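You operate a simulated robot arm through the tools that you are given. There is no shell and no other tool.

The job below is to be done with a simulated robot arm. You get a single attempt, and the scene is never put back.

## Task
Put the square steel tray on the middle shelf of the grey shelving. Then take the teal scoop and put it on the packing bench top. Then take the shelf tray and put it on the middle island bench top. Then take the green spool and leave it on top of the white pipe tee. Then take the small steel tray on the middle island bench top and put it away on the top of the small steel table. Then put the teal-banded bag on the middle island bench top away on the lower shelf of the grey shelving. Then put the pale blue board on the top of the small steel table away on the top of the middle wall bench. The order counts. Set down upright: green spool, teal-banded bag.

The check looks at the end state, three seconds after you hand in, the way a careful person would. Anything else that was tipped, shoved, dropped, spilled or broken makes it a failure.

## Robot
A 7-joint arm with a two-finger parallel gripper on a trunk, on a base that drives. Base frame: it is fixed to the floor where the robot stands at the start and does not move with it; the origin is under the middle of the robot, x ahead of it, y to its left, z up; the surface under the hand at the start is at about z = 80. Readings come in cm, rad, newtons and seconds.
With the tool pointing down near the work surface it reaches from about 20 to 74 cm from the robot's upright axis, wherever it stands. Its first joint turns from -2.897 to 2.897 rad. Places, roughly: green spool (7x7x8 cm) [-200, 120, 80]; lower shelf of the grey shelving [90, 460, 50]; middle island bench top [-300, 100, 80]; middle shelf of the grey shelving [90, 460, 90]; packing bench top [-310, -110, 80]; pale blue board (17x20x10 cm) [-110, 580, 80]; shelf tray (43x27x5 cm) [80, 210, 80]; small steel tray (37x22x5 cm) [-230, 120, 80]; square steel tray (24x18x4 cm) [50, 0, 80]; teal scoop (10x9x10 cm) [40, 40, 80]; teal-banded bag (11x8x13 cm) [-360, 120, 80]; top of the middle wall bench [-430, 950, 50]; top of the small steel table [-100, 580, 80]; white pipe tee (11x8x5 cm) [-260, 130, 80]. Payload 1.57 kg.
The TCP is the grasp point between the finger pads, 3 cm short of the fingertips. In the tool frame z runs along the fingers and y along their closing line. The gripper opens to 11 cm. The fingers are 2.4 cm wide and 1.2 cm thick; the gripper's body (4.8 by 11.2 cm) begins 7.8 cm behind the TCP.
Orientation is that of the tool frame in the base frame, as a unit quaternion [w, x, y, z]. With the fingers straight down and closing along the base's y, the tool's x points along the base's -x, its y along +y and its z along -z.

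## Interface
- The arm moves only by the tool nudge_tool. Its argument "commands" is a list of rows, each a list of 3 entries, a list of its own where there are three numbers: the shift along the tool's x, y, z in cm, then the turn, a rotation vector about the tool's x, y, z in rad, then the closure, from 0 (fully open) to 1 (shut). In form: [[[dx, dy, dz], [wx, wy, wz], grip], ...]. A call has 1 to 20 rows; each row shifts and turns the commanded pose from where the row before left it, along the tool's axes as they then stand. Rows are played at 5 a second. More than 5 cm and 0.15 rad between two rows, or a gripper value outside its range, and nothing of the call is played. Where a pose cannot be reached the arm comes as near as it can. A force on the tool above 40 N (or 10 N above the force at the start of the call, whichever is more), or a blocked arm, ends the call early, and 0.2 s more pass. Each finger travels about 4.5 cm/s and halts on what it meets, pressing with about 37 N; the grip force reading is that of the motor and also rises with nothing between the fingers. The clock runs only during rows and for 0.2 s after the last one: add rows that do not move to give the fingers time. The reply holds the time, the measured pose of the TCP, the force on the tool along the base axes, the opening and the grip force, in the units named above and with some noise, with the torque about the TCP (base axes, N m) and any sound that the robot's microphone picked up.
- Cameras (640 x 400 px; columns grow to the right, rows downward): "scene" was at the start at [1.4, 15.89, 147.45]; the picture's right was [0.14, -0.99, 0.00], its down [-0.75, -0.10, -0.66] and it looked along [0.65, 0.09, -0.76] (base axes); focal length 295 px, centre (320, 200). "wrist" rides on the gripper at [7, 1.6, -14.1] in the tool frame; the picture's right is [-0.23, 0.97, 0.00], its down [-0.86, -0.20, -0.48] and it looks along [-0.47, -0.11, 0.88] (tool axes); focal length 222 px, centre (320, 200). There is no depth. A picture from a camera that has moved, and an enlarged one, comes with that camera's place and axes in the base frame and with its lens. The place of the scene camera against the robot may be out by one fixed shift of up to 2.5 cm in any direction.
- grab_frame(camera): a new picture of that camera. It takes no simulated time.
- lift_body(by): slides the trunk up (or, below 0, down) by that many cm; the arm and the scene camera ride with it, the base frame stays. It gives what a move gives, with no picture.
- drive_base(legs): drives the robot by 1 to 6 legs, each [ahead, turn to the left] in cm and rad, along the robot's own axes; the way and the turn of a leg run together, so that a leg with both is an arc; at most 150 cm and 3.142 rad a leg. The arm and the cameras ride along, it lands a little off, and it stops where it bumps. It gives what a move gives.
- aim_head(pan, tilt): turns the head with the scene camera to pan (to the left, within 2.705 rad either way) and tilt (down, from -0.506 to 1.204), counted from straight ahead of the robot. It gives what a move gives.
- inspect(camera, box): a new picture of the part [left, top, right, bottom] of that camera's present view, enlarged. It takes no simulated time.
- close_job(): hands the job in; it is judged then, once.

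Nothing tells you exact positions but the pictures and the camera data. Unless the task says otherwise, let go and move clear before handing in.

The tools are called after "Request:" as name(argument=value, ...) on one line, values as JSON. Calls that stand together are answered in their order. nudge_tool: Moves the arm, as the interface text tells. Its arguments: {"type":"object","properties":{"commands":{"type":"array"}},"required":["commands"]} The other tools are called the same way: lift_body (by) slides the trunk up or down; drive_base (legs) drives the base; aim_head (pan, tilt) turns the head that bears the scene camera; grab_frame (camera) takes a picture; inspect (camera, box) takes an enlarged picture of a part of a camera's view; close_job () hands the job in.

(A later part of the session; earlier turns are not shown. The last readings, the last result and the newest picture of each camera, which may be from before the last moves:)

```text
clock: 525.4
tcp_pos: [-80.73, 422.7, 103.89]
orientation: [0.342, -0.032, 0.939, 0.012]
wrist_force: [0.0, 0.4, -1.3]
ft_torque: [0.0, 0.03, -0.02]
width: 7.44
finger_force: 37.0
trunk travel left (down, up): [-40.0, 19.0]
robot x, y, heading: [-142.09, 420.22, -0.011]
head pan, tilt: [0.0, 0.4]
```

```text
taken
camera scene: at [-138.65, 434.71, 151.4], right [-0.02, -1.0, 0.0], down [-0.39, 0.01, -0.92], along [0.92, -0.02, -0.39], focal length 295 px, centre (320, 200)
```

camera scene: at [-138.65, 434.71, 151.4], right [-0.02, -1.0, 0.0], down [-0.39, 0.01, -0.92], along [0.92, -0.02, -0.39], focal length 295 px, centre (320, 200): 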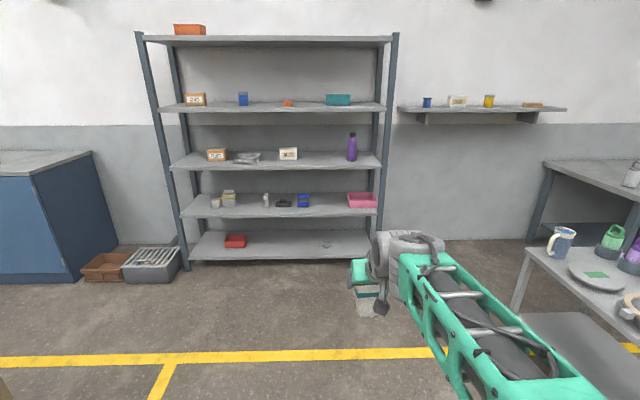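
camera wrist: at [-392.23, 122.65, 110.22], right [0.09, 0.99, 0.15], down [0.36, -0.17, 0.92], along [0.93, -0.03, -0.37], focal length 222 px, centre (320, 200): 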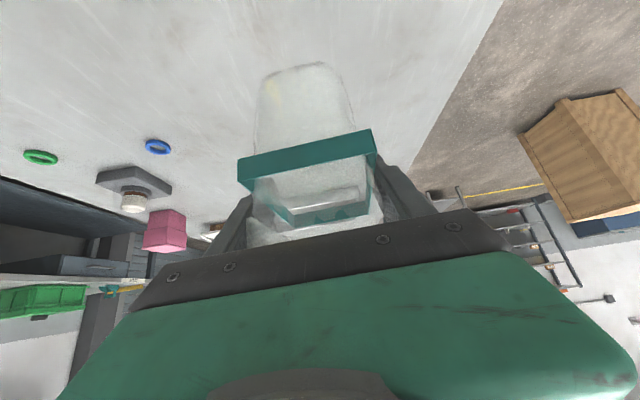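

Request:
inspect(camera="scene", box=[160, 130, 400, 280])

```text
2.67 times, centred on (280, 205) of scene
camera zoom: at [-138.65, 434.71, 151.4], right [-0.02, -1.0, 0.0], down [-0.39, 0.01, -0.92], along [0.92, -0.02, -0.39], focal length 786 px, centre (427, 187)
```

zoom: 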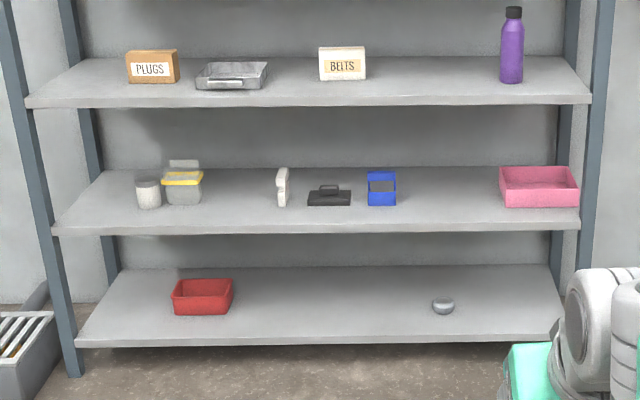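

The square tray sits well on the middle shelf. On the lower shelf (z ≈ 50) there's a 31 cm free gap between the blue bin and the pink tray, centred at y ≈ 425.7. I'll lower the trunk 40 cm and drive in toward it.

Request:
lift_body(by=-40)

Request:
drive_base(legs=[[0, 0.03], [125, 0]])

Request:
aim_head(pan=0.0, tilt=0.5)

Request:
grab_frame(camera="scene")

Request:
grab_frame(camera="wrist")

```text
clock: 529.2
tcp_pos: [-80.73, 422.64, 63.84]
orientation: [0.343, -0.033, 0.939, 0.012]
wrist_force: [-0.5, -0.2, -0.8]
ft_torque: [-0.03, -0.01, -0.02]
width: 7.43
finger_force: 36.2
trunk travel left (down, up): [0.0, 59.0]
robot x, y, heading: [-141.85, 420.21, -0.019]
head pan, tilt: [0.0, 0.4]
```

```text
clock: 535.8
tcp_pos: [41.61, 425.94, 63.82]
orientation: [0.343, -0.047, 0.938, 0.018]
wrist_force: [0.3, 0.2, 0.2]
ft_torque: [-0.01, -0.02, -0.03]
width: 7.42
finger_force: 36.8
trunk travel left (down, up): [0.0, 59.0]
robot x, y, heading: [-19.41, 421.12, 0.01]
head pan, tilt: [0.0, 0.4]
```

```text
clock: 536.4
tcp_pos: [41.53, 425.97, 63.84]
orientation: [0.342, -0.047, 0.938, 0.018]
wrist_force: [-0.8, -0.3, 0.0]
ft_torque: [-0.01, 0.0, 0.03]
width: 7.41
finger_force: 37.6
trunk travel left (down, up): [0.0, 59.0]
robot x, y, heading: [-19.33, 421.09, 0.014]
head pan, tilt: [0.0, 0.499]
```

```text
taken
camera scene: at [-16.86, 436.18, 110.49], right [0.01, -1.0, 0.0], down [-0.48, -0.01, -0.88], along [0.88, 0.01, -0.48], focal length 295 px, centre (320, 200)
```

scene: 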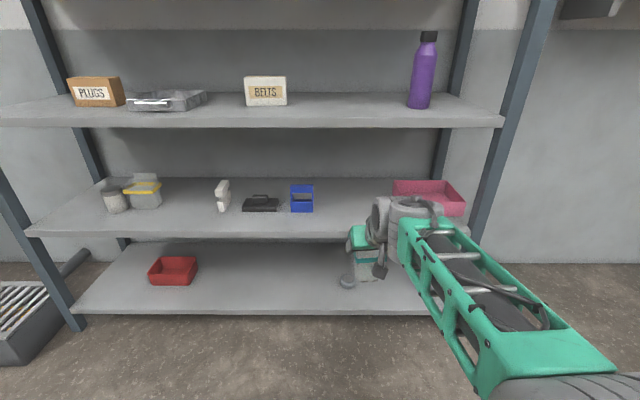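

```text
taken
camera wrist: at [27.02, 426.04, 70.22], right [0.07, 0.99, 0.15], down [0.36, -0.16, 0.92], along [0.93, -0.02, -0.37], focal length 222 px, centre (320, 200)
```

wrist: 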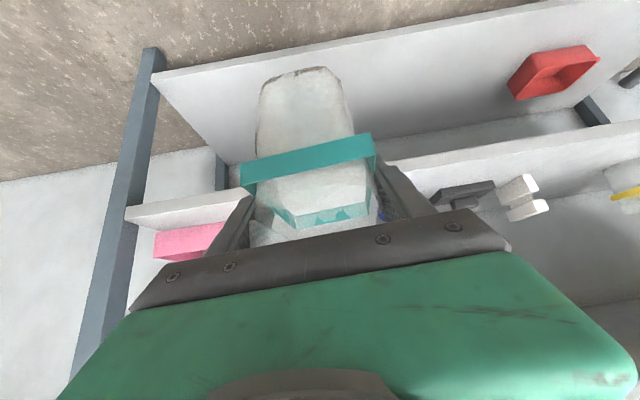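

Gap confirmed at y ≈ 409–441, and the bag (bottom at z ≈ 56) will pass between the shelves. Driving 33 cm forward.

Request:
drive_base(legs=[[33, -0.01]])

Request:
grab_frame(camera="scene")

Request:
grab_frame(camera="wrist")

```text
clock: 538.6
tcp_pos: [74.97, 425.52, 63.82]
orientation: [0.342, -0.043, 0.939, 0.016]
wrist_force: [0.5, 0.1, -1.4]
ft_torque: [-0.01, 0.0, 0.0]
width: 7.4
finger_force: 37.3
trunk travel left (down, up): [0.0, 59.0]
robot x, y, heading: [13.63, 421.21, 0.001]
head pan, tilt: [0.0, 0.499]
```

```text
taken
camera scene: at [16.5, 436.37, 110.49], right [0.0, -1.0, 0.0], down [-0.48, 0.0, -0.88], along [0.88, 0.0, -0.48], focal length 295 px, centre (320, 200)
```

scene: 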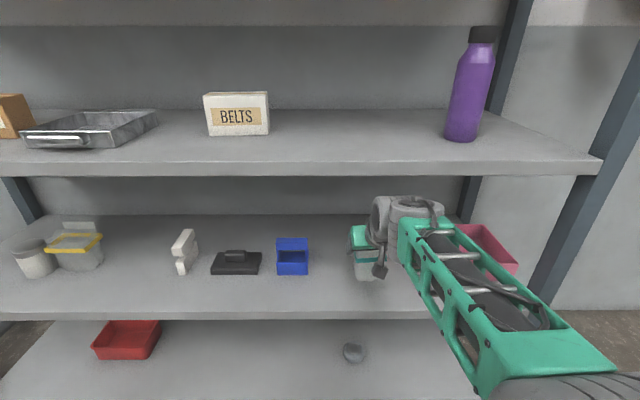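

```text
taken
camera wrist: at [60.27, 425.8, 70.22], right [0.08, 0.99, 0.15], down [0.36, -0.17, 0.92], along [0.93, -0.02, -0.37], focal length 222 px, centre (320, 200)
```

wrist: 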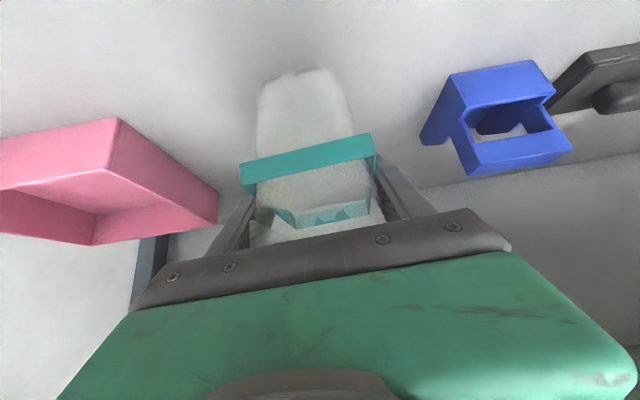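

The bag is nicely in the gap. I'll move 2 cm further in while lowering to just above the shelf.

Request:
nudge_tool(commands=[[[0.42, -0.05, 1.28], [0, 0, 0], 1], [[0.42, -0.05, 1.28], [0, 0, 0], 1], [[0.42, -0.04, 1.28], [0, 0, 0], 1], [[0.42, -0.04, 1.28], [0, 0, 0], 1], [[0, 0, 0], [0, 0, 0], 1]])

Request:
inspect(camera="scene", box=[280, 170, 480, 330])

Request:
grab_frame(camera="wrist")

```text
clock: 539.8
tcp_pos: [76.92, 425.45, 59.61]
orientation: [0.35, -0.043, 0.936, 0.016]
wrist_force: [-0.6, -1.7, 31.4]
ft_torque: [0.1, 0.73, 0.16]
width: 7.48
finger_force: 36.7
trunk travel left (down, up): [0.0, 59.0]
robot x, y, heading: [13.98, 421.14, -0.004]
head pan, tilt: [0.0, 0.499]
```

```text
2.50 times, centred on (380, 250) of scene
camera zoom: at [16.3, 436.35, 110.55], right [0.0, -1.0, 0.0], down [-0.48, 0.0, -0.88], along [0.88, 0.0, -0.48], focal length 737 px, centre (170, 75)
```

zoom: 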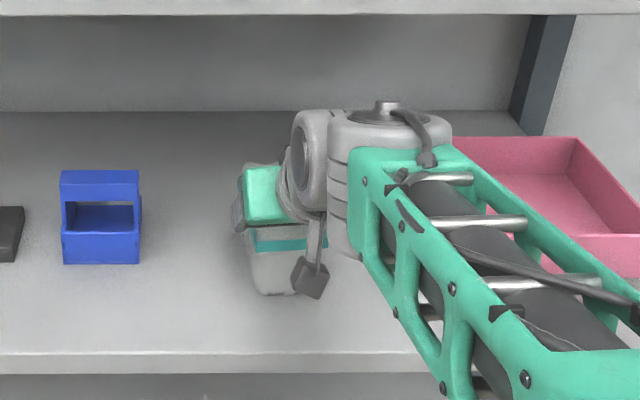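

```text
taken
camera wrist: at [62.25, 425.75, 65.74], right [0.08, 0.99, 0.15], down [0.35, -0.17, 0.92], along [0.93, -0.02, -0.36], focal length 222 px, centre (320, 200)
```

wrist: 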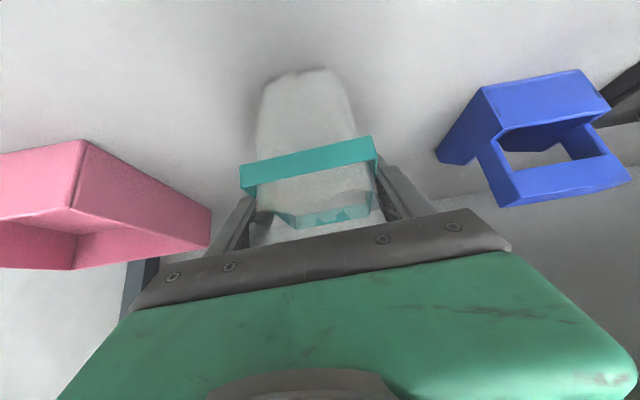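

Contact: the shelf is slightly higher (≈ 51.7) than expected and I'm pressing 31 N. Relieving that before releasing.

Request:
nudge_tool(commands=[[[-0.26, 0, -0.31], [0, 0, 0], 1], [[-0.13, 0, -0.15], [0, 0, 0], 1], [[0, 0, 0], [0, 0, 0], 1]])

```text
clock: 540.6
tcp_pos: [76.74, 425.48, 59.47]
orientation: [0.342, -0.042, 0.939, 0.017]
wrist_force: [3.8, -2.1, 13.7]
ft_torque: [0.15, -0.21, -0.06]
width: 7.38
finger_force: 37.3
trunk travel left (down, up): [0.0, 59.0]
robot x, y, heading: [13.67, 421.46, 0.003]
head pan, tilt: [0.0, 0.499]
```

Request:
nudge_tool(commands=[[[-0.08, 0, -0.1], [0, 0, 0], 1], [[0, 0, 0], [0, 0, 0], 1]])

```text
clock: 541.2
tcp_pos: [76.79, 425.46, 59.47]
orientation: [0.34, -0.042, 0.939, 0.015]
wrist_force: [-0.7, -2.3, 6.4]
ft_torque: [0.07, -0.14, -0.06]
width: 7.4
finger_force: 36.9
trunk travel left (down, up): [0.0, 59.0]
robot x, y, heading: [14.22, 421.65, -0.001]
head pan, tilt: [0.0, 0.499]
```

Light contact now (6 N). Opening the fingers.

Request:
nudge_tool(commands=[[[0, 0, 0], [0, 0, 0], 0.25], [[0, 0, 0], [0, 0, 0], 0.15], [[0, 0, 0], [0, 0, 0], 0.05], [[0, 0, 0], [0, 0, 0], 0], [[0, 0, 0], [0, 0, 0], 0]])

Request:
grab_frame(camera="wrist")

Request:
inspect(camera="scene", box=[280, 170, 480, 330])

```text
clock: 542.4
tcp_pos: [76.96, 425.55, 59.57]
orientation: [0.342, -0.042, 0.939, 0.016]
wrist_force: [-0.9, 0.5, -0.2]
ft_torque: [-0.03, 0.02, 0.01]
width: 11.01
finger_force: 0.1
trunk travel left (down, up): [0.0, 59.0]
robot x, y, heading: [13.95, 421.57, 0.003]
head pan, tilt: [0.0, 0.499]
```

```text
taken
camera wrist: at [62.27, 425.83, 65.93], right [0.08, 0.99, 0.15], down [0.36, -0.17, 0.92], along [0.93, -0.02, -0.37], focal length 222 px, centre (320, 200)
```

wrist: 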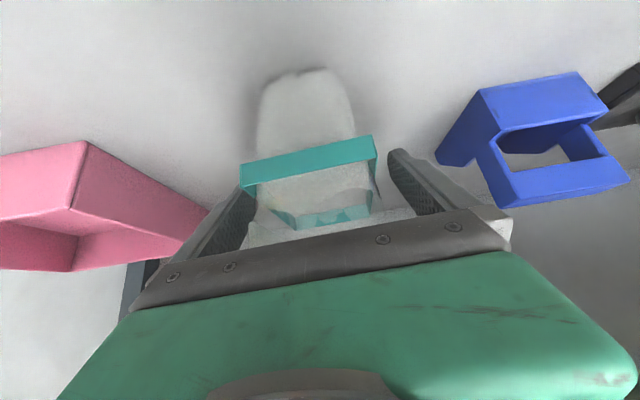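

```text
2.50 times, centred on (380, 250) of scene
camera zoom: at [16.5, 436.36, 110.49], right [0.0, -1.0, 0.0], down [-0.48, 0.0, -0.88], along [0.88, 0.0, -0.48], focal length 737 px, centre (170, 75)
```

zoom: 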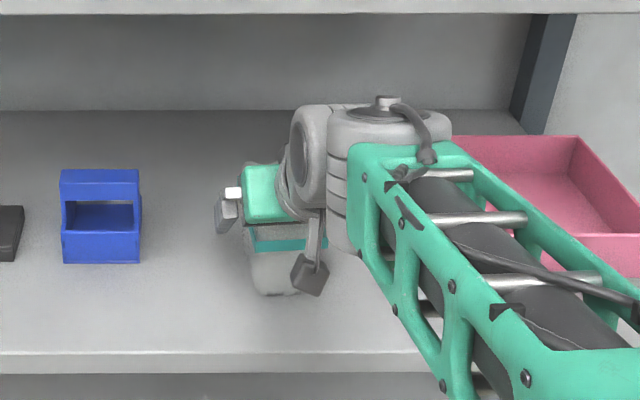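

Released; the bag stands on its own. Withdrawing along the finger direction.

Request:
nudge_tool(commands=[[[0, 0, -1], [0, 0, 0], 0], [[0, 0, -2], [0, 0, 0], 0], [[0, 0, -2.5], [0, 0, 0], 0], [[0, 0, -2.5], [0, 0, 0], 0], [[0, 0, -2.5], [0, 0, 0], 0], [[0, 0, -1.5], [0, 0, 0], 0], [[0, 0, 0], [0, 0, 0], 0]])

Request:
grab_frame(camera="wrist")

Request:
grab_frame(camera="scene")

```text
clock: 544.0
tcp_pos: [69.12, 424.93, 68.83]
orientation: [0.342, -0.043, 0.939, 0.017]
wrist_force: [0.4, -0.7, -0.2]
ft_torque: [0.04, -0.02, 0.0]
width: 10.99
finger_force: 0.1
trunk travel left (down, up): [0.0, 59.0]
robot x, y, heading: [13.73, 421.26, -0.002]
head pan, tilt: [0.0, 0.499]
```

```text
taken
camera wrist: at [54.43, 425.22, 75.16], right [0.08, 0.99, 0.15], down [0.36, -0.17, 0.92], along [0.93, -0.02, -0.37], focal length 222 px, centre (320, 200)
```

wrist: 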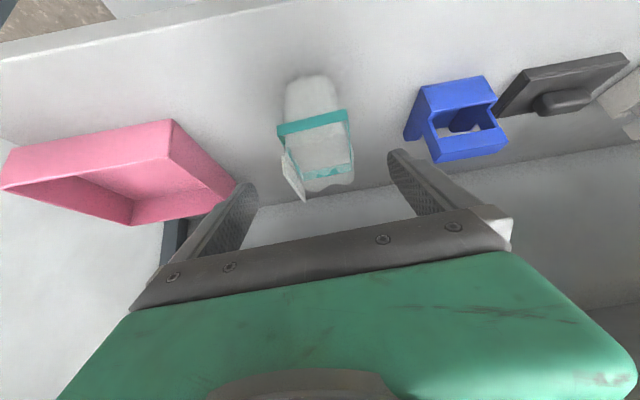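

```text
taken
camera scene: at [16.49, 436.36, 110.49], right [0.0, -1.0, 0.0], down [-0.48, 0.0, -0.88], along [0.88, 0.0, -0.48], focal length 295 px, centre (320, 200)
```

scene: 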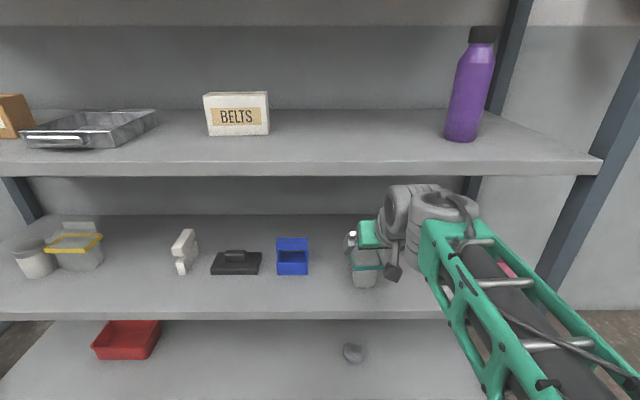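

The bag stands upright on the lower shelf. Backing away, restoring trunk height and tool attitude.

Request:
drive_base(legs=[[-70, 0]])

Request:
lift_body(by=40)

Request:
nudge_tool(commands=[[[0, 0, 0], [0, 0.14, 0], 0], [[0, 0, 0], [0, 0.14, 0], 0], [[0, 0, 0], [0, 0.14, 0], 0], [[0, 0, 0], [0, 0.14, 0], 0], [[0, 0, 0], [0, 0.14, 0], 0], [[0, 0, 0], [0, 0, 0.08], 0], [[0, 0, 0], [0, 0, 0], 0]])

Request:
grab_frame(camera="scene")

```text
clock: 547.8
tcp_pos: [-0.4, 425.11, 68.85]
orientation: [0.342, -0.048, 0.938, 0.018]
wrist_force: [-0.1, 0.1, 0.0]
ft_torque: [0.0, -0.01, -0.01]
width: 11.02
finger_force: 0.1
trunk travel left (down, up): [0.0, 59.0]
robot x, y, heading: [-55.57, 421.17, 0.015]
head pan, tilt: [0.0, 0.499]
```

```text
clock: 551.7
tcp_pos: [-0.46, 425.03, 108.79]
orientation: [0.343, -0.049, 0.938, 0.018]
wrist_force: [0.5, 0.4, 0.4]
ft_torque: [0.03, -0.02, 0.02]
width: 10.99
finger_force: 0.2
trunk travel left (down, up): [-40.0, 19.0]
robot x, y, heading: [-55.41, 420.75, 0.019]
head pan, tilt: [0.0, 0.499]
```

```text
clock: 553.3
tcp_pos: [-0.57, 425.03, 108.88]
orientation: [-0.001, -0.013, 1.0, -0.001]
wrist_force: [0.5, 0.2, 0.7]
ft_torque: [0.02, 0.0, 0.0]
width: 11.02
finger_force: 0.0
trunk travel left (down, up): [-40.0, 19.0]
robot x, y, heading: [-55.7, 421.07, 0.015]
head pan, tilt: [0.0, 0.499]
```

```text
taken
camera scene: at [-53.19, 435.82, 150.49], right [0.02, -1.0, 0.0], down [-0.48, -0.01, -0.88], along [0.88, 0.01, -0.48], focal length 295 px, centre (320, 200)
```

scene: 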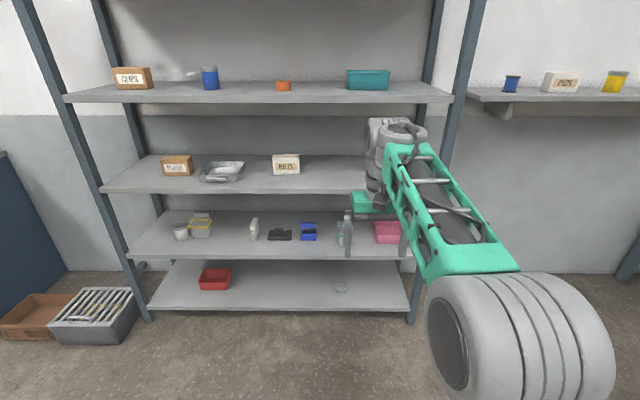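

Everything on the shelving looks right. Now to the small steel table for the pale blue board.

Request:
drive_base(legs=[[0, 2.405], [72, 0], [0, -0.85]])

Request:
aim_head(pan=0.0, tilt=0.5)

Request:
grab_frame(camera="scene")

Request:
aim_head(pan=0.6, tilt=0.1)

Request:
grab_frame(camera="scene")

```text
clock: 565.1
tcp_pos: [-112.27, 524.21, 108.85]
orientation: [0.0, -0.707, 0.707, 0.0]
wrist_force: [0.3, -0.1, 0.1]
ft_torque: [-0.02, -0.05, 0.03]
width: 10.99
finger_force: 0.1
trunk travel left (down, up): [-40.0, 19.0]
robot x, y, heading: [-109.92, 469.09, 1.562]
head pan, tilt: [0.0, 0.499]
```

```text
clock: 565.7
tcp_pos: [-112.24, 524.25, 108.81]
orientation: [0.0, -0.706, 0.708, 0.0]
wrist_force: [-0.5, -1.3, 0.0]
ft_torque: [0.0, -0.01, 0.03]
width: 10.98
finger_force: 0.1
trunk travel left (down, up): [-40.0, 19.0]
robot x, y, heading: [-109.42, 469.18, 1.56]
head pan, tilt: [0.0, 0.499]
```

```text
taken
camera scene: at [-125.33, 471.55, 150.49], right [1.0, -0.01, 0.0], down [0.0, -0.48, -0.88], along [0.01, 0.88, -0.48], focal length 295 px, centre (320, 200)
```

scene: 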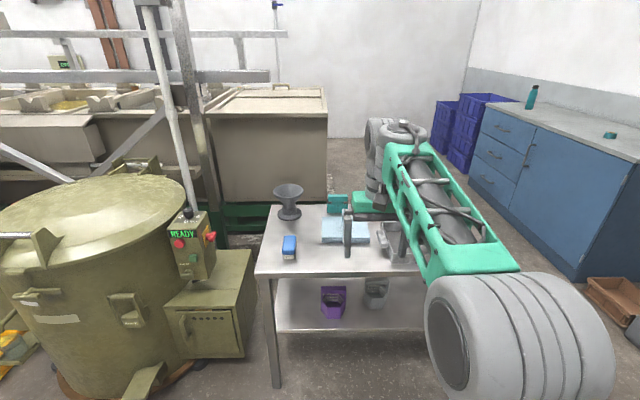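

```text
clock: 566.7
tcp_pos: [-112.23, 524.31, 108.9]
orientation: [0.0, -0.707, 0.708, 0.0]
wrist_force: [0.3, 0.5, 0.1]
ft_torque: [-0.02, 0.0, 0.01]
width: 11.02
finger_force: 0.1
trunk travel left (down, up): [-40.0, 19.0]
robot x, y, heading: [-109.64, 468.87, 1.556]
head pan, tilt: [0.6, 0.099]
```

```text
taken
camera scene: at [-130.54, 470.11, 154.19], right [0.83, 0.56, 0.0], down [0.06, -0.08, -0.99], along [-0.55, 0.83, -0.1], focal length 295 px, centre (320, 200)
```

scene: 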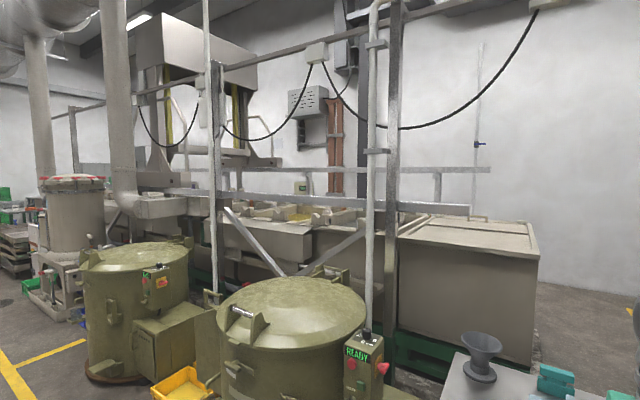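

I'll move up to the table (the tool stays high above everything) and look at the board from the wrist camera.

Request:
drive_base(legs=[[0, 0.01], [46, 0]])

Request:
grab_frame(camera="wrist")

Request:
aim_head(pan=0.0, tilt=0.85)

Request:
grab_frame(camera="scene")

```text
clock: 569.8
tcp_pos: [-112.68, 570.54, 108.79]
orientation: [0.0, 0.71, -0.704, 0.0]
wrist_force: [0.0, -0.4, 0.6]
ft_torque: [-0.03, 0.01, 0.02]
width: 11.0
finger_force: 0.0
trunk travel left (down, up): [-40.0, 19.0]
robot x, y, heading: [-109.87, 515.23, 1.563]
head pan, tilt: [0.6, 0.099]
```

```text
taken
camera wrist: at [-114.27, 563.5, 122.99], right [-0.98, 0.22, 0.0], down [0.19, 0.86, 0.48], along [0.11, 0.47, -0.88], focal length 222 px, centre (320, 200)
```

wrist: 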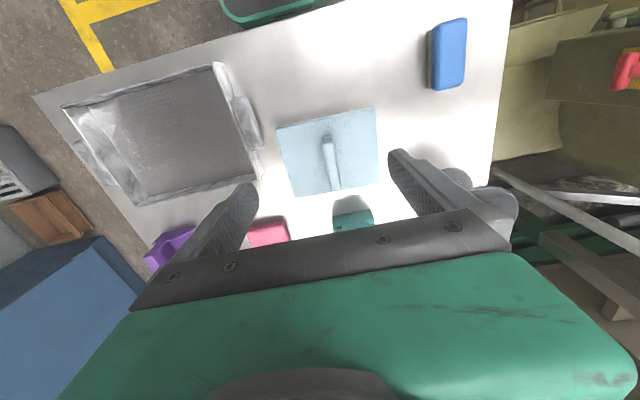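

```text
clock: 570.9
tcp_pos: [-112.62, 570.47, 108.82]
orientation: [0.0, 0.709, -0.705, -0.001]
wrist_force: [-0.2, -0.4, -0.1]
ft_torque: [0.0, -0.01, 0.01]
width: 10.99
finger_force: 0.1
trunk travel left (down, up): [-40.0, 19.0]
robot x, y, heading: [-109.85, 515.54, 1.569]
head pan, tilt: [0.0, 0.85]
```

```text
taken
camera scene: at [-125.29, 516.4, 147.5], right [1.0, 0.0, 0.0], down [0.0, -0.75, -0.66], along [0.0, 0.66, -0.75], focal length 295 px, centre (320, 200)
```

scene: 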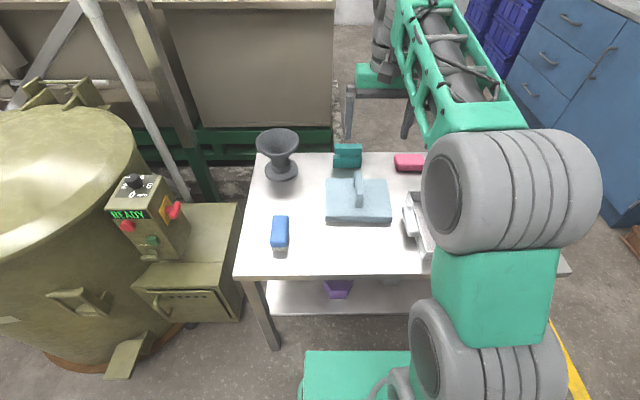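

Request:
inspect(camera="wrist", box=[220, 90, 420, 230])

Request:
inspect(camera="scene", box=[300, 130, 440, 250])

```text
2.86 times, centred on (320, 160) of wrist
camera zoom: at [-114.27, 563.49, 122.99], right [-0.98, 0.22, 0.0], down [0.19, 0.86, 0.48], along [0.11, 0.47, -0.88], focal length 635 px, centre (320, 314)
```

zoom: 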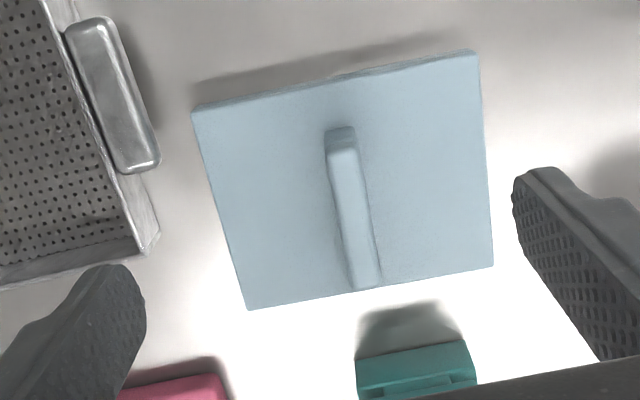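

```text
3.33 times, centred on (370, 190) of scene
camera zoom: at [-125.29, 516.4, 147.5], right [1.0, 0.0, 0.0], down [0.0, -0.75, -0.66], along [0.0, 0.66, -0.75], focal length 983 px, centre (153, 233)
```

zoom: 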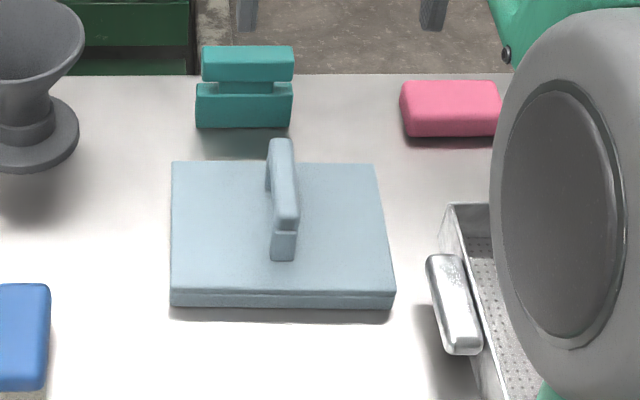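

The board is a float with a bridge handle running along y, centred at about (−113.2, 577.6), top near z ≈ 85. Aligning the tool and descending.

Request:
nudge_tool(commands=[[[-3.6, 0.3, 0], [0, 0, 0.05], 0], [[-3.6, 0.3, 0], [0, 0, 0], 0], [[0, 0, 4], [0, 0, 0], 0.2], [[0, 0, 4], [0, 0, 0], 0.4], [[0, 0, 4], [0, 0, 0], 0.5], [[0, 0, 3], [0, 0, 0], 0.5], [[0, 0, 0], [0, 0, 0], 0.5]])

Request:
grab_frame(camera="wrist")

Request:
inspect(camera="scene", box=[300, 110, 460, 250])

```text
clock: 572.5
tcp_pos: [-113.02, 577.73, 93.97]
orientation: [0.0, -0.691, 0.723, 0.0]
wrist_force: [-0.3, 0.0, 1.1]
ft_torque: [-0.03, -0.02, 0.0]
width: 5.49
finger_force: 0.0
trunk travel left (down, up): [-40.0, 19.0]
robot x, y, heading: [-109.33, 514.88, 1.565]
head pan, tilt: [0.0, 0.85]
```

```text
taken
camera wrist: at [-114.92, 570.83, 108.15], right [-0.96, 0.27, 0.0], down [0.24, 0.85, 0.48], along [0.13, 0.46, -0.88], focal length 222 px, centre (320, 200)
```

wrist: 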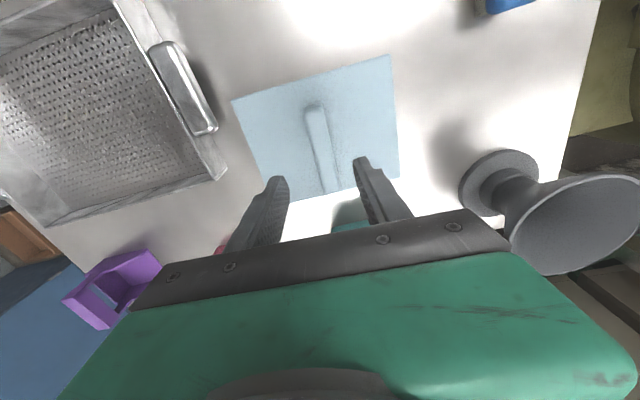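

```text
2.86 times, centred on (380, 180) of scene
camera zoom: at [-125.28, 516.41, 147.49], right [1.0, 0.0, 0.0], down [0.0, -0.75, -0.66], along [0.0, 0.66, -0.75], focal length 842 px, centre (149, 257)
```

zoom: 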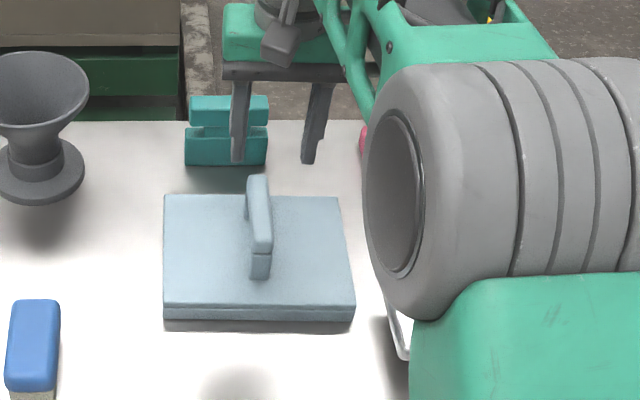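

Request:
nudge_tool(commands=[[[0.2, 0.2, 3.5], [0, 0, 0], 0.5], [[0, 0, 3], [0, 0, 0], 0.5], [[0, 0, 2], [0, 0, 0], 0.5], [[0, 0, 1], [0, 0, 0], 0.5], [[0, 0, 0.6], [0, 0, 0], 0.5], [[0, 0, 0], [0, 0, 0], 0.5]])

Request:
grab_frame(camera="wrist")

Request:
inspect(camera="scene", box=[300, 110, 460, 250])

```text
clock: 573.9
tcp_pos: [-113.21, 577.64, 83.74]
orientation: [0.0, -0.691, 0.723, 0.0]
wrist_force: [0.9, -0.3, 0.2]
ft_torque: [0.05, 0.02, 0.03]
width: 5.48
finger_force: 0.0
trunk travel left (down, up): [-40.0, 19.0]
robot x, y, heading: [-109.71, 515.14, 1.562]
head pan, tilt: [0.0, 0.85]
```

```text
taken
camera wrist: at [-115.27, 570.63, 97.93], right [-0.96, 0.27, 0.0], down [0.24, 0.85, 0.48], along [0.13, 0.46, -0.88], focal length 222 px, centre (320, 200)
```

wrist: 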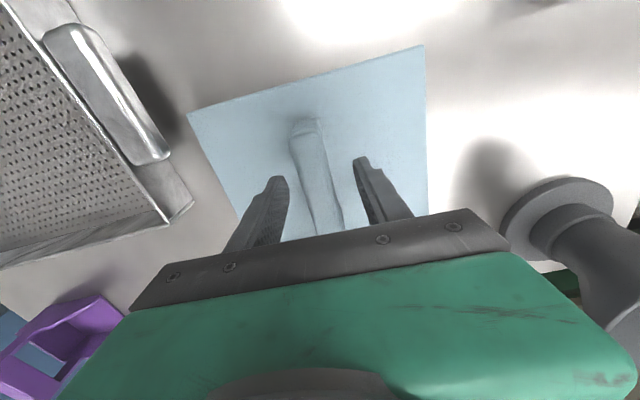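

```text
2.86 times, centred on (380, 180) of scene
camera zoom: at [-125.28, 516.4, 147.49], right [1.0, 0.0, 0.0], down [0.0, -0.75, -0.66], along [0.0, 0.66, -0.75], focal length 842 px, centre (149, 257)
```

zoom: 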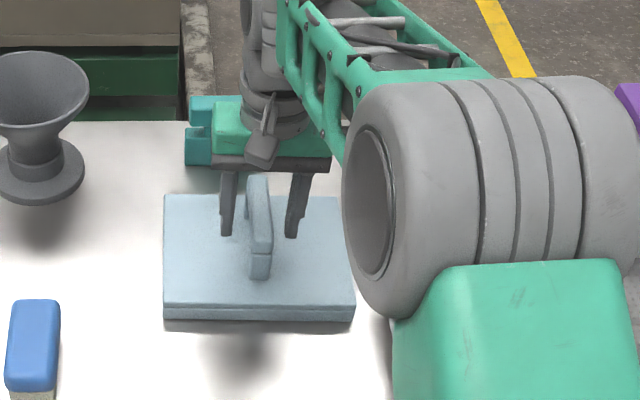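

Handle is between the fingers. Closing and lifting.

Request:
nudge_tool(commands=[[[0, 0, 0], [0, 0, 0], 0.7], [[0, 0, 0], [0, 0, 0], 0.85], [[0, 0, 0], [0, 0, 0], 1], [[0, 0, 0], [0, 0, 0], 1], [[0, 0, 0], [0, 0, 0], 1], [[0, 0, 0], [0, 0, 0], 1]])

Request:
nudge_tool(commands=[[[0, 0, -0.4], [0, 0, 0], 1], [[0, 0, -0.6], [0, 0, 0], 1], [[0, 0, -1], [0, 0, 0], 1], [[0, 0, 0], [0, 0, 0], 1]])

Request:
inspect(camera="scene", box=[300, 110, 460, 250])

Request:
grab_frame(camera="wrist")

```text
clock: 575.3
tcp_pos: [-113.26, 577.56, 83.79]
orientation: [0.0, -0.691, 0.722, 0.0]
wrist_force: [-1.0, -0.2, -0.4]
ft_torque: [0.0, -0.02, 0.15]
width: 2.17
finger_force: 34.8
trunk travel left (down, up): [-40.0, 19.0]
robot x, y, heading: [-109.41, 515.43, 1.571]
head pan, tilt: [0.0, 0.85]
```

```text
clock: 576.3
tcp_pos: [-113.33, 577.42, 85.81]
orientation: [0.0, -0.692, 0.722, 0.001]
wrist_force: [0.8, -0.1, -3.6]
ft_torque: [-0.04, 0.0, 0.0]
width: 2.18
finger_force: 34.7
trunk travel left (down, up): [-40.0, 19.0]
robot x, y, heading: [-109.42, 514.97, 1.564]
head pan, tilt: [0.0, 0.85]
```

```text
2.86 times, centred on (380, 180) of scene
camera zoom: at [-125.28, 516.42, 147.49], right [1.0, 0.0, 0.0], down [0.0, -0.75, -0.66], along [0.0, 0.66, -0.75], focal length 842 px, centre (149, 257)
```

zoom: 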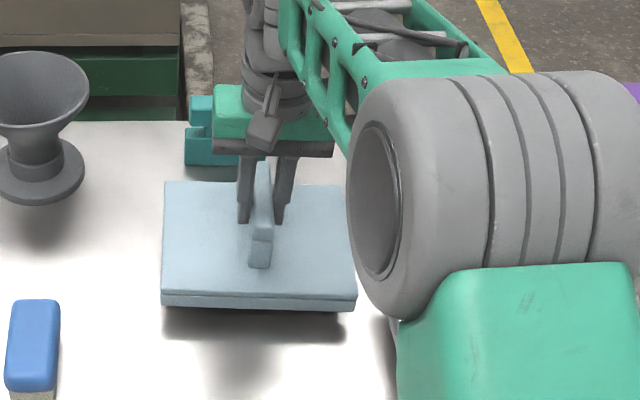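

```text
taken
camera wrist: at [-115.32, 570.58, 99.93], right [-0.96, 0.27, 0.0], down [0.24, 0.85, 0.48], along [0.13, 0.46, -0.88], focal length 222 px, centre (320, 200)
```

wrist: 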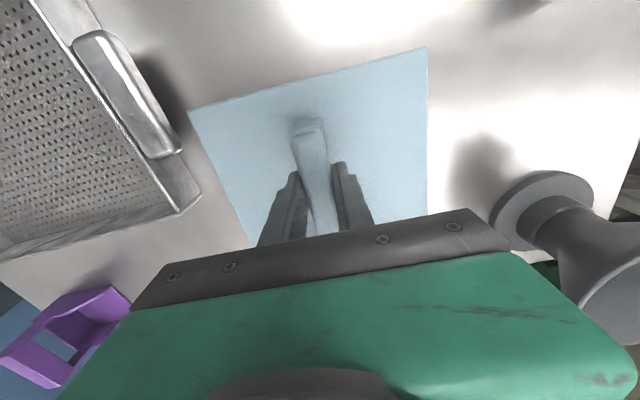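

The board is held level (~0.37 kg). Raising it, backing off, then finding the route to the middle wall bench.

Request:
nudge_tool(commands=[[[0, 0, -2], [0, 0, 0], 1], [[0, 0, -3], [0, 0, 0], 1], [[0, 0, -4], [0, 0, 0], 1], [[0, 0, -4], [0, 0, 0], 1], [[0, 0, -4], [0, 0, 0], 1], [[0, 0, -4], [0, 0, 0], 1], [[0, 0, -4], [0, 0, 0], 1], [[0, 0, 0], [0, 0, 0], 1]])

Request:
drive_base(legs=[[-60, 0]])

Request:
aim_head(pan=0.1, tilt=0.2)

Request:
grab_frame(camera="scene")

Request:
aim_head(pan=1.2, tilt=0.2)

Request:
grab_frame(camera="scene")

```text
clock: 578.1
tcp_pos: [-113.11, 577.63, 110.8]
orientation: [0.0, -0.691, 0.723, 0.001]
wrist_force: [0.5, -0.4, -3.4]
ft_torque: [-0.04, 0.0, -0.02]
width: 2.17
finger_force: 34.7
trunk travel left (down, up): [-40.0, 19.0]
robot x, y, heading: [-109.27, 515.43, 1.564]
head pan, tilt: [0.0, 0.85]
```

```text
clock: 581.4
tcp_pos: [-113.58, 518.68, 110.7]
orientation: [0.0, -0.694, 0.72, 0.0]
wrist_force: [-0.2, 0.0, -3.8]
ft_torque: [-0.04, 0.03, -0.03]
width: 2.18
finger_force: 34.2
trunk travel left (down, up): [-40.0, 19.0]
robot x, y, heading: [-109.46, 456.07, 1.569]
head pan, tilt: [0.0, 0.85]
```

```text
clock: 582.5
tcp_pos: [-113.61, 518.44, 110.73]
orientation: [0.0, -0.694, 0.72, 0.0]
wrist_force: [0.4, -0.9, -3.9]
ft_torque: [-0.04, -0.01, -0.04]
width: 2.17
finger_force: 33.9
trunk travel left (down, up): [-40.0, 19.0]
robot x, y, heading: [-109.51, 455.93, 1.579]
head pan, tilt: [0.099, 0.201]
```

```text
taken
camera scene: at [-126.21, 458.65, 153.25], right [0.99, 0.1, 0.0], down [0.02, -0.2, -0.98], along [-0.1, 0.97, -0.2], focal length 295 px, centre (320, 200)
```

scene: 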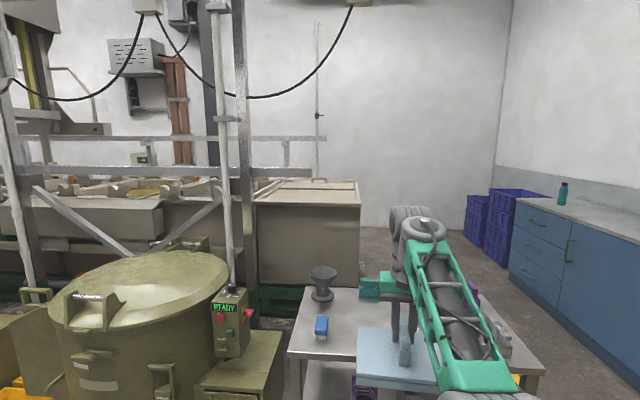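

```text
clock: 583.8
tcp_pos: [-113.64, 518.48, 110.73]
orientation: [0.001, -0.694, 0.72, -0.001]
wrist_force: [0.0, -0.3, -2.6]
ft_torque: [-0.06, 0.02, 0.03]
width: 2.19
finger_force: 35.0
trunk travel left (down, up): [-40.0, 19.0]
robot x, y, heading: [-108.95, 456.2, 1.58]
head pan, tilt: [1.201, 0.201]
```

```text
taken
camera scene: at [-133.95, 452.72, 153.26], right [0.36, 0.93, 0.0], down [0.19, -0.07, -0.98], along [-0.91, 0.35, -0.2], focal length 295 px, centre (320, 200)
```

scene: 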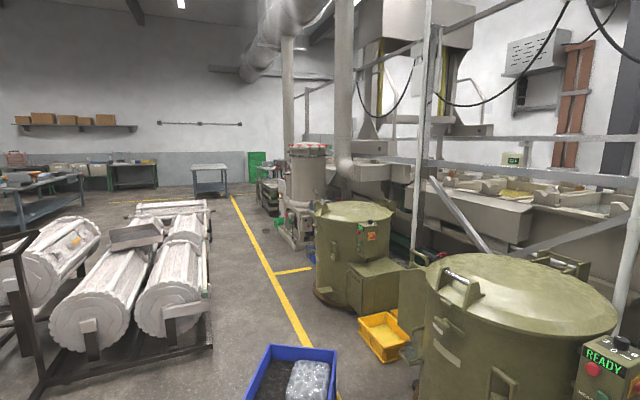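

The north wall is at y ≈ 967, and the middle wall bench should be against it at x ≈ −430, behind the machine line. I'll go up the east aisle (between the small table and blue cabinet) and look.

Request:
drive_base(legs=[[0, -0.92], [122, 0], [0, 0.915], [120, 0]])

Request:
aim_head(pan=0.3, tilt=0.25)

Request:
grab_frame(camera="scene")

Request:
aim_head(pan=1.2, tilt=0.25)

Request:
grab_frame(camera="scene")

```text
clock: 600.3
tcp_pos: [-12.2, 711.93, 110.78]
orientation: [-0.001, -0.683, 0.731, 0.0]
wrist_force: [-0.6, 0.7, -2.8]
ft_torque: [-0.03, 0.02, 0.05]
width: 2.17
finger_force: 35.3
trunk travel left (down, up): [-40.0, 19.0]
robot x, y, heading: [-9.91, 649.77, 1.548]
head pan, tilt: [1.201, 0.201]
```

```text
clock: 601.5
tcp_pos: [-12.14, 711.94, 110.72]
orientation: [0.0, -0.683, 0.73, 0.001]
wrist_force: [0.0, 0.6, -3.6]
ft_torque: [-0.01, 0.0, 0.02]
width: 2.18
finger_force: 34.6
trunk travel left (down, up): [-40.0, 19.0]
robot x, y, heading: [-9.86, 649.12, 1.542]
head pan, tilt: [0.3, 0.25]
```

```text
taken
camera scene: at [-28.46, 652.14, 152.8], right [0.96, 0.27, 0.0], down [0.07, -0.24, -0.97], along [-0.26, 0.93, -0.25], focal length 295 px, centre (320, 200)
```

scene: 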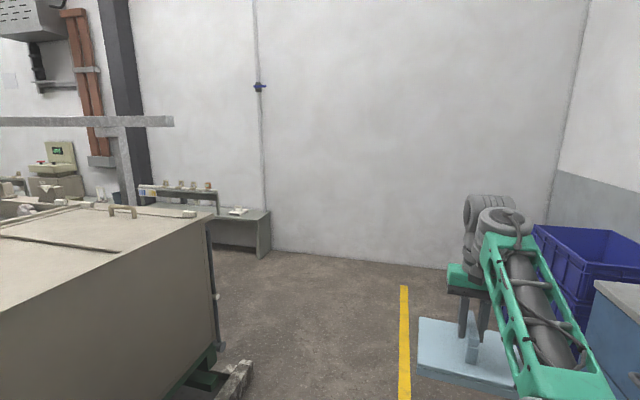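

```text
clock: 602.7
tcp_pos: [-12.28, 711.9, 110.68]
orientation: [0.0, -0.683, 0.73, 0.0]
wrist_force: [0.5, -0.5, -3.3]
ft_torque: [-0.02, 0.03, -0.03]
width: 2.2
finger_force: 34.9
trunk travel left (down, up): [-40.0, 19.0]
robot x, y, heading: [-9.94, 649.04, 1.546]
head pan, tilt: [1.201, 0.25]
```

```text
taken
camera scene: at [-34.54, 646.77, 152.8], right [0.39, 0.92, 0.0], down [0.23, -0.1, -0.97], along [-0.89, 0.38, -0.25], focal length 295 px, centre (320, 200)
```

scene: 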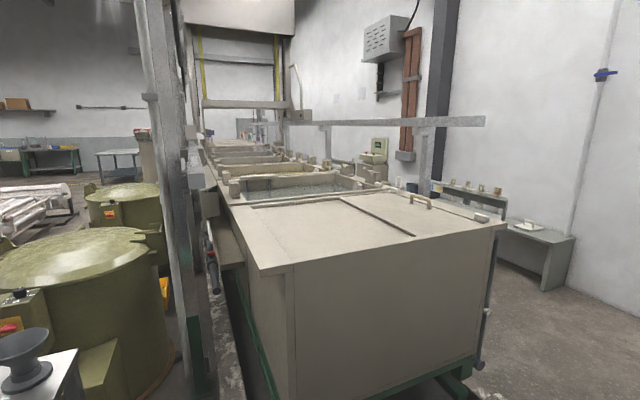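

Now I see low wall benches (top z ≈ 48) along the north wall behind the machine line, with a corridor about 140 cm wide. I'll drive up the aisle and look west along it.

Request:
drive_base(legs=[[0, 0.025], [150, 0], [60, 0], [0, 1.571]])

Request:
aim_head(pan=0.0, tilt=0.25)

Request:
grab_frame(camera="scene")

```text
clock: 617.4
tcp_pos: [-72.49, 853.89, 110.8]
orientation: [-0.001, 1.0, -0.006, 0.0]
wrist_force: [-0.5, 0.4, -3.3]
ft_torque: [-0.03, -0.02, 0.02]
width: 2.19
finger_force: 34.6
trunk travel left (down, up): [-40.0, 19.0]
robot x, y, heading: [-9.92, 859.54, -3.117]
head pan, tilt: [1.201, 0.25]
```

```text
clock: 618.8
tcp_pos: [-72.4, 853.85, 110.6]
orientation: [0.001, 1.0, -0.006, 0.0]
wrist_force: [0.7, 0.2, -3.6]
ft_torque: [0.0, -0.01, 0.01]
width: 2.17
finger_force: 35.0
trunk travel left (down, up): [-40.0, 19.0]
robot x, y, heading: [-10.14, 859.7, -3.113]
head pan, tilt: [0.0, 0.25]
```

```text
taken
camera scene: at [-13.28, 843.41, 152.8], right [-0.03, 1.0, 0.0], down [0.25, 0.01, -0.97], along [-0.97, -0.03, -0.25], focal length 295 px, centre (320, 200)
```

scene: 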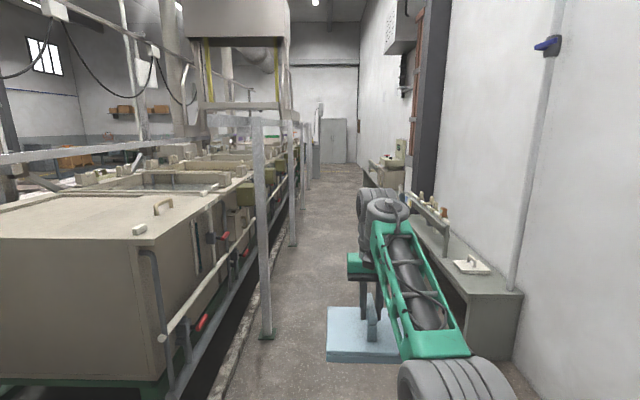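

The corridor is clear, about y 800–938. Zooming in on the wall benches to identify the middle one.

Request:
inspect(camera="scene", box=[300, 120, 540, 320])

Request:
inspect(camera="scene", box=[320, 110, 440, 200])

```text
2.00 times, centred on (420, 220) of scene
camera zoom: at [-13.28, 843.41, 152.8], right [-0.03, 1.0, 0.0], down [0.25, 0.01, -0.97], along [-0.97, -0.03, -0.25], focal length 590 px, centre (120, 160)
```

zoom: 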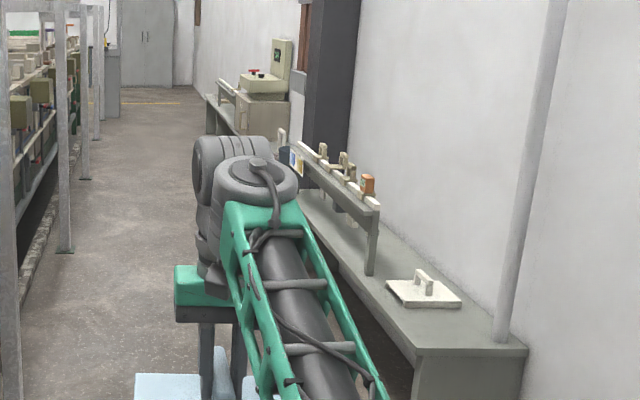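

```text
4.44 times, centred on (380, 155) of scene
camera zoom: at [-13.28, 843.41, 152.8], right [-0.03, 1.0, 0.0], down [0.25, 0.01, -0.97], along [-0.97, -0.03, -0.25], focal length 1310 px, centre (53, 400)
```

zoom: 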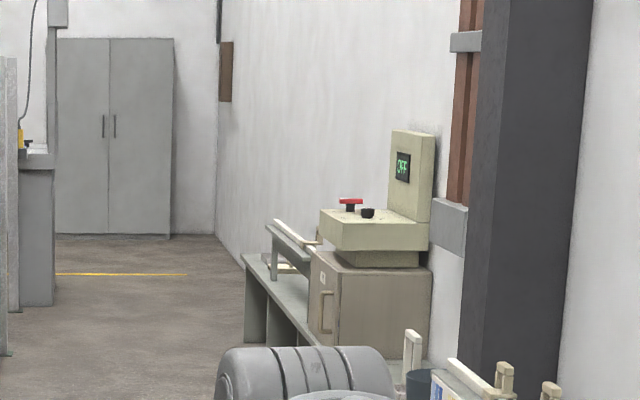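

Request:
drive_base(legs=[[0, -0.028], [150, 0], [80, 0]])

Request:
aim_head(pan=-0.5, tilt=0.3)

Request:
grab_frame(camera="scene")

Request:
aim_head(pan=-1.4, tilt=0.4)

Request:
grab_frame(camera="scene")

```text
clock: 630.5
tcp_pos: [-304.25, 854.35, 110.63]
orientation: [0.0, 1.0, -0.015, 0.002]
wrist_force: [1.4, -0.2, -3.2]
ft_torque: [0.01, 0.0, -0.02]
width: 2.19
finger_force: 34.1
trunk travel left (down, up): [-40.0, 19.0]
robot x, y, heading: [-241.55, 858.71, -3.134]
head pan, tilt: [0.0, 0.25]
```

```text
clock: 631.5
tcp_pos: [-304.27, 854.37, 110.68]
orientation: [0.0, 1.0, -0.015, 0.001]
wrist_force: [0.3, -0.2, -2.6]
ft_torque: [-0.01, -0.05, 0.02]
width: 2.18
finger_force: 34.6
trunk travel left (down, up): [-40.0, 19.0]
robot x, y, heading: [-241.69, 858.89, -3.133]
head pan, tilt: [-0.499, 0.3]
```

```text
taken
camera scene: at [-244.17, 847.26, 152.33], right [0.47, 0.88, 0.0], down [0.26, -0.14, -0.96], along [-0.84, 0.45, -0.3], focal length 295 px, centre (320, 200)
```

scene: 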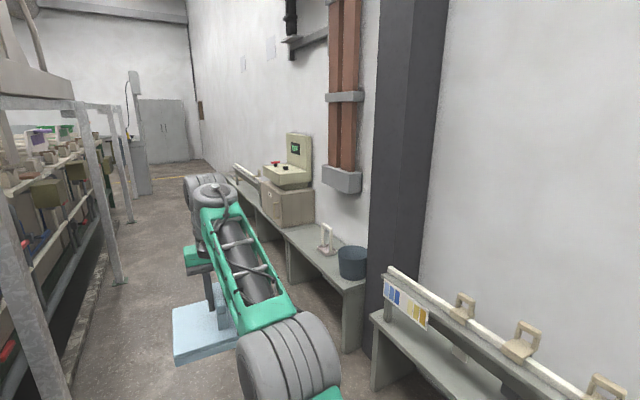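

```text
clock: 632.7
tcp_pos: [-304.19, 854.35, 110.66]
orientation: [0.0, 1.0, -0.015, 0.001]
wrist_force: [0.0, 0.3, -3.8]
ft_torque: [-0.01, -0.04, 0.03]
width: 2.19
finger_force: 34.8
trunk travel left (down, up): [-40.0, 19.0]
robot x, y, heading: [-241.61, 858.97, -3.13]
head pan, tilt: [-1.4, 0.4]
```

```text
taken
camera scene: at [-237.6, 852.0, 151.41], right [0.98, 0.18, 0.0], down [0.07, -0.38, -0.92], along [-0.17, 0.91, -0.39], focal length 295 px, centre (320, 200)
```

scene: 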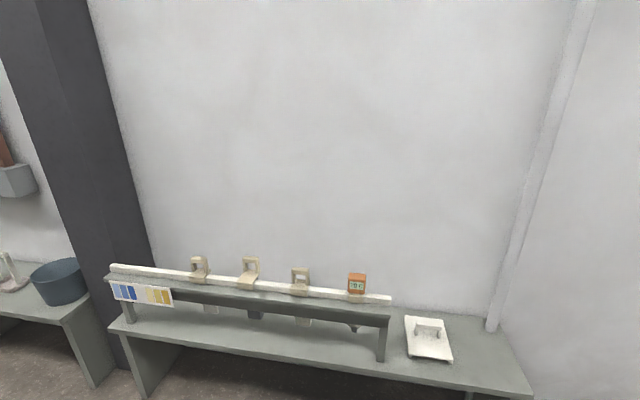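

The middle wall bench starts at x ≈ −369 (with blue bucket, white stand, and a console cabinet from x ≈ −469). A free stretch lies around x ≈ −446. I'll drive there and face the wall.

Request:
drive_base(legs=[[150, 0], [50, 0], [0, -1.58]])

Request:
aim_head(pan=0.0, tilt=0.6)

Request:
grab_frame(camera="scene")

Request:
aim_head(pan=0.5, tilt=0.4)

Request:
grab_frame(camera="scene")

```text
clock: 646.5
tcp_pos: [-444.82, 921.25, 110.67]
orientation: [-0.001, -0.684, 0.729, 0.0]
wrist_force: [-0.1, 0.3, -4.1]
ft_torque: [-0.02, 0.0, -0.04]
width: 2.21
finger_force: 35.1
trunk travel left (down, up): [-40.0, 19.0]
robot x, y, heading: [-442.72, 858.86, 1.546]
head pan, tilt: [-1.4, 0.4]
```

```text
clock: 648.1
tcp_pos: [-444.66, 921.21, 110.6]
orientation: [-0.001, -0.684, 0.73, 0.0]
wrist_force: [0.1, 0.2, -3.6]
ft_torque: [-0.05, 0.0, 0.03]
width: 2.17
finger_force: 34.1
trunk travel left (down, up): [-40.0, 19.0]
robot x, y, heading: [-442.47, 858.44, 1.543]
head pan, tilt: [0.0, 0.6]
```

```text
taken
camera scene: at [-458.11, 861.25, 149.58], right [1.0, -0.03, 0.0], down [-0.01, -0.56, -0.82], along [0.02, 0.82, -0.57], focal length 295 px, centre (320, 200)
```

scene: 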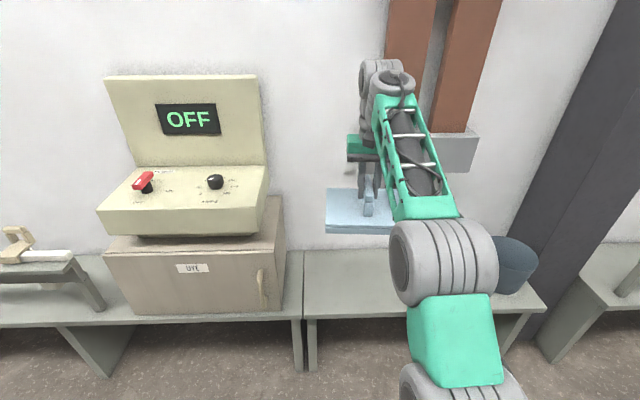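

```text
clock: 649.0
tcp_pos: [-444.83, 921.22, 110.73]
orientation: [-0.001, -0.684, 0.73, 0.0]
wrist_force: [0.5, 0.1, -3.1]
ft_torque: [-0.06, 0.02, -0.01]
width: 2.15
finger_force: 34.7
trunk travel left (down, up): [-40.0, 19.0]
robot x, y, heading: [-442.08, 858.97, 1.549]
head pan, tilt: [0.499, 0.4]
```

```text
taken
camera scene: at [-462.56, 860.66, 151.4], right [0.89, 0.46, 0.0], down [0.18, -0.35, -0.92], along [-0.42, 0.82, -0.39], focal length 295 px, centre (320, 200)
```

scene: 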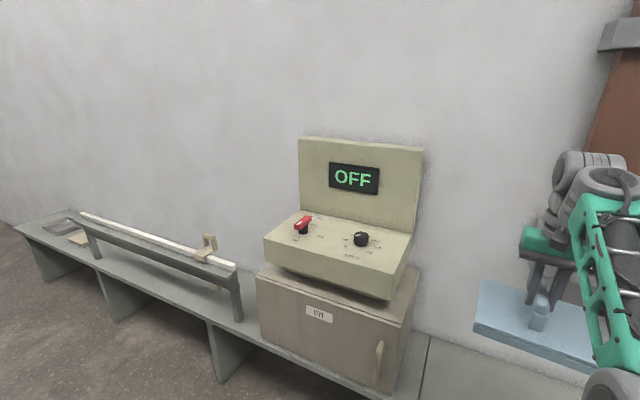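

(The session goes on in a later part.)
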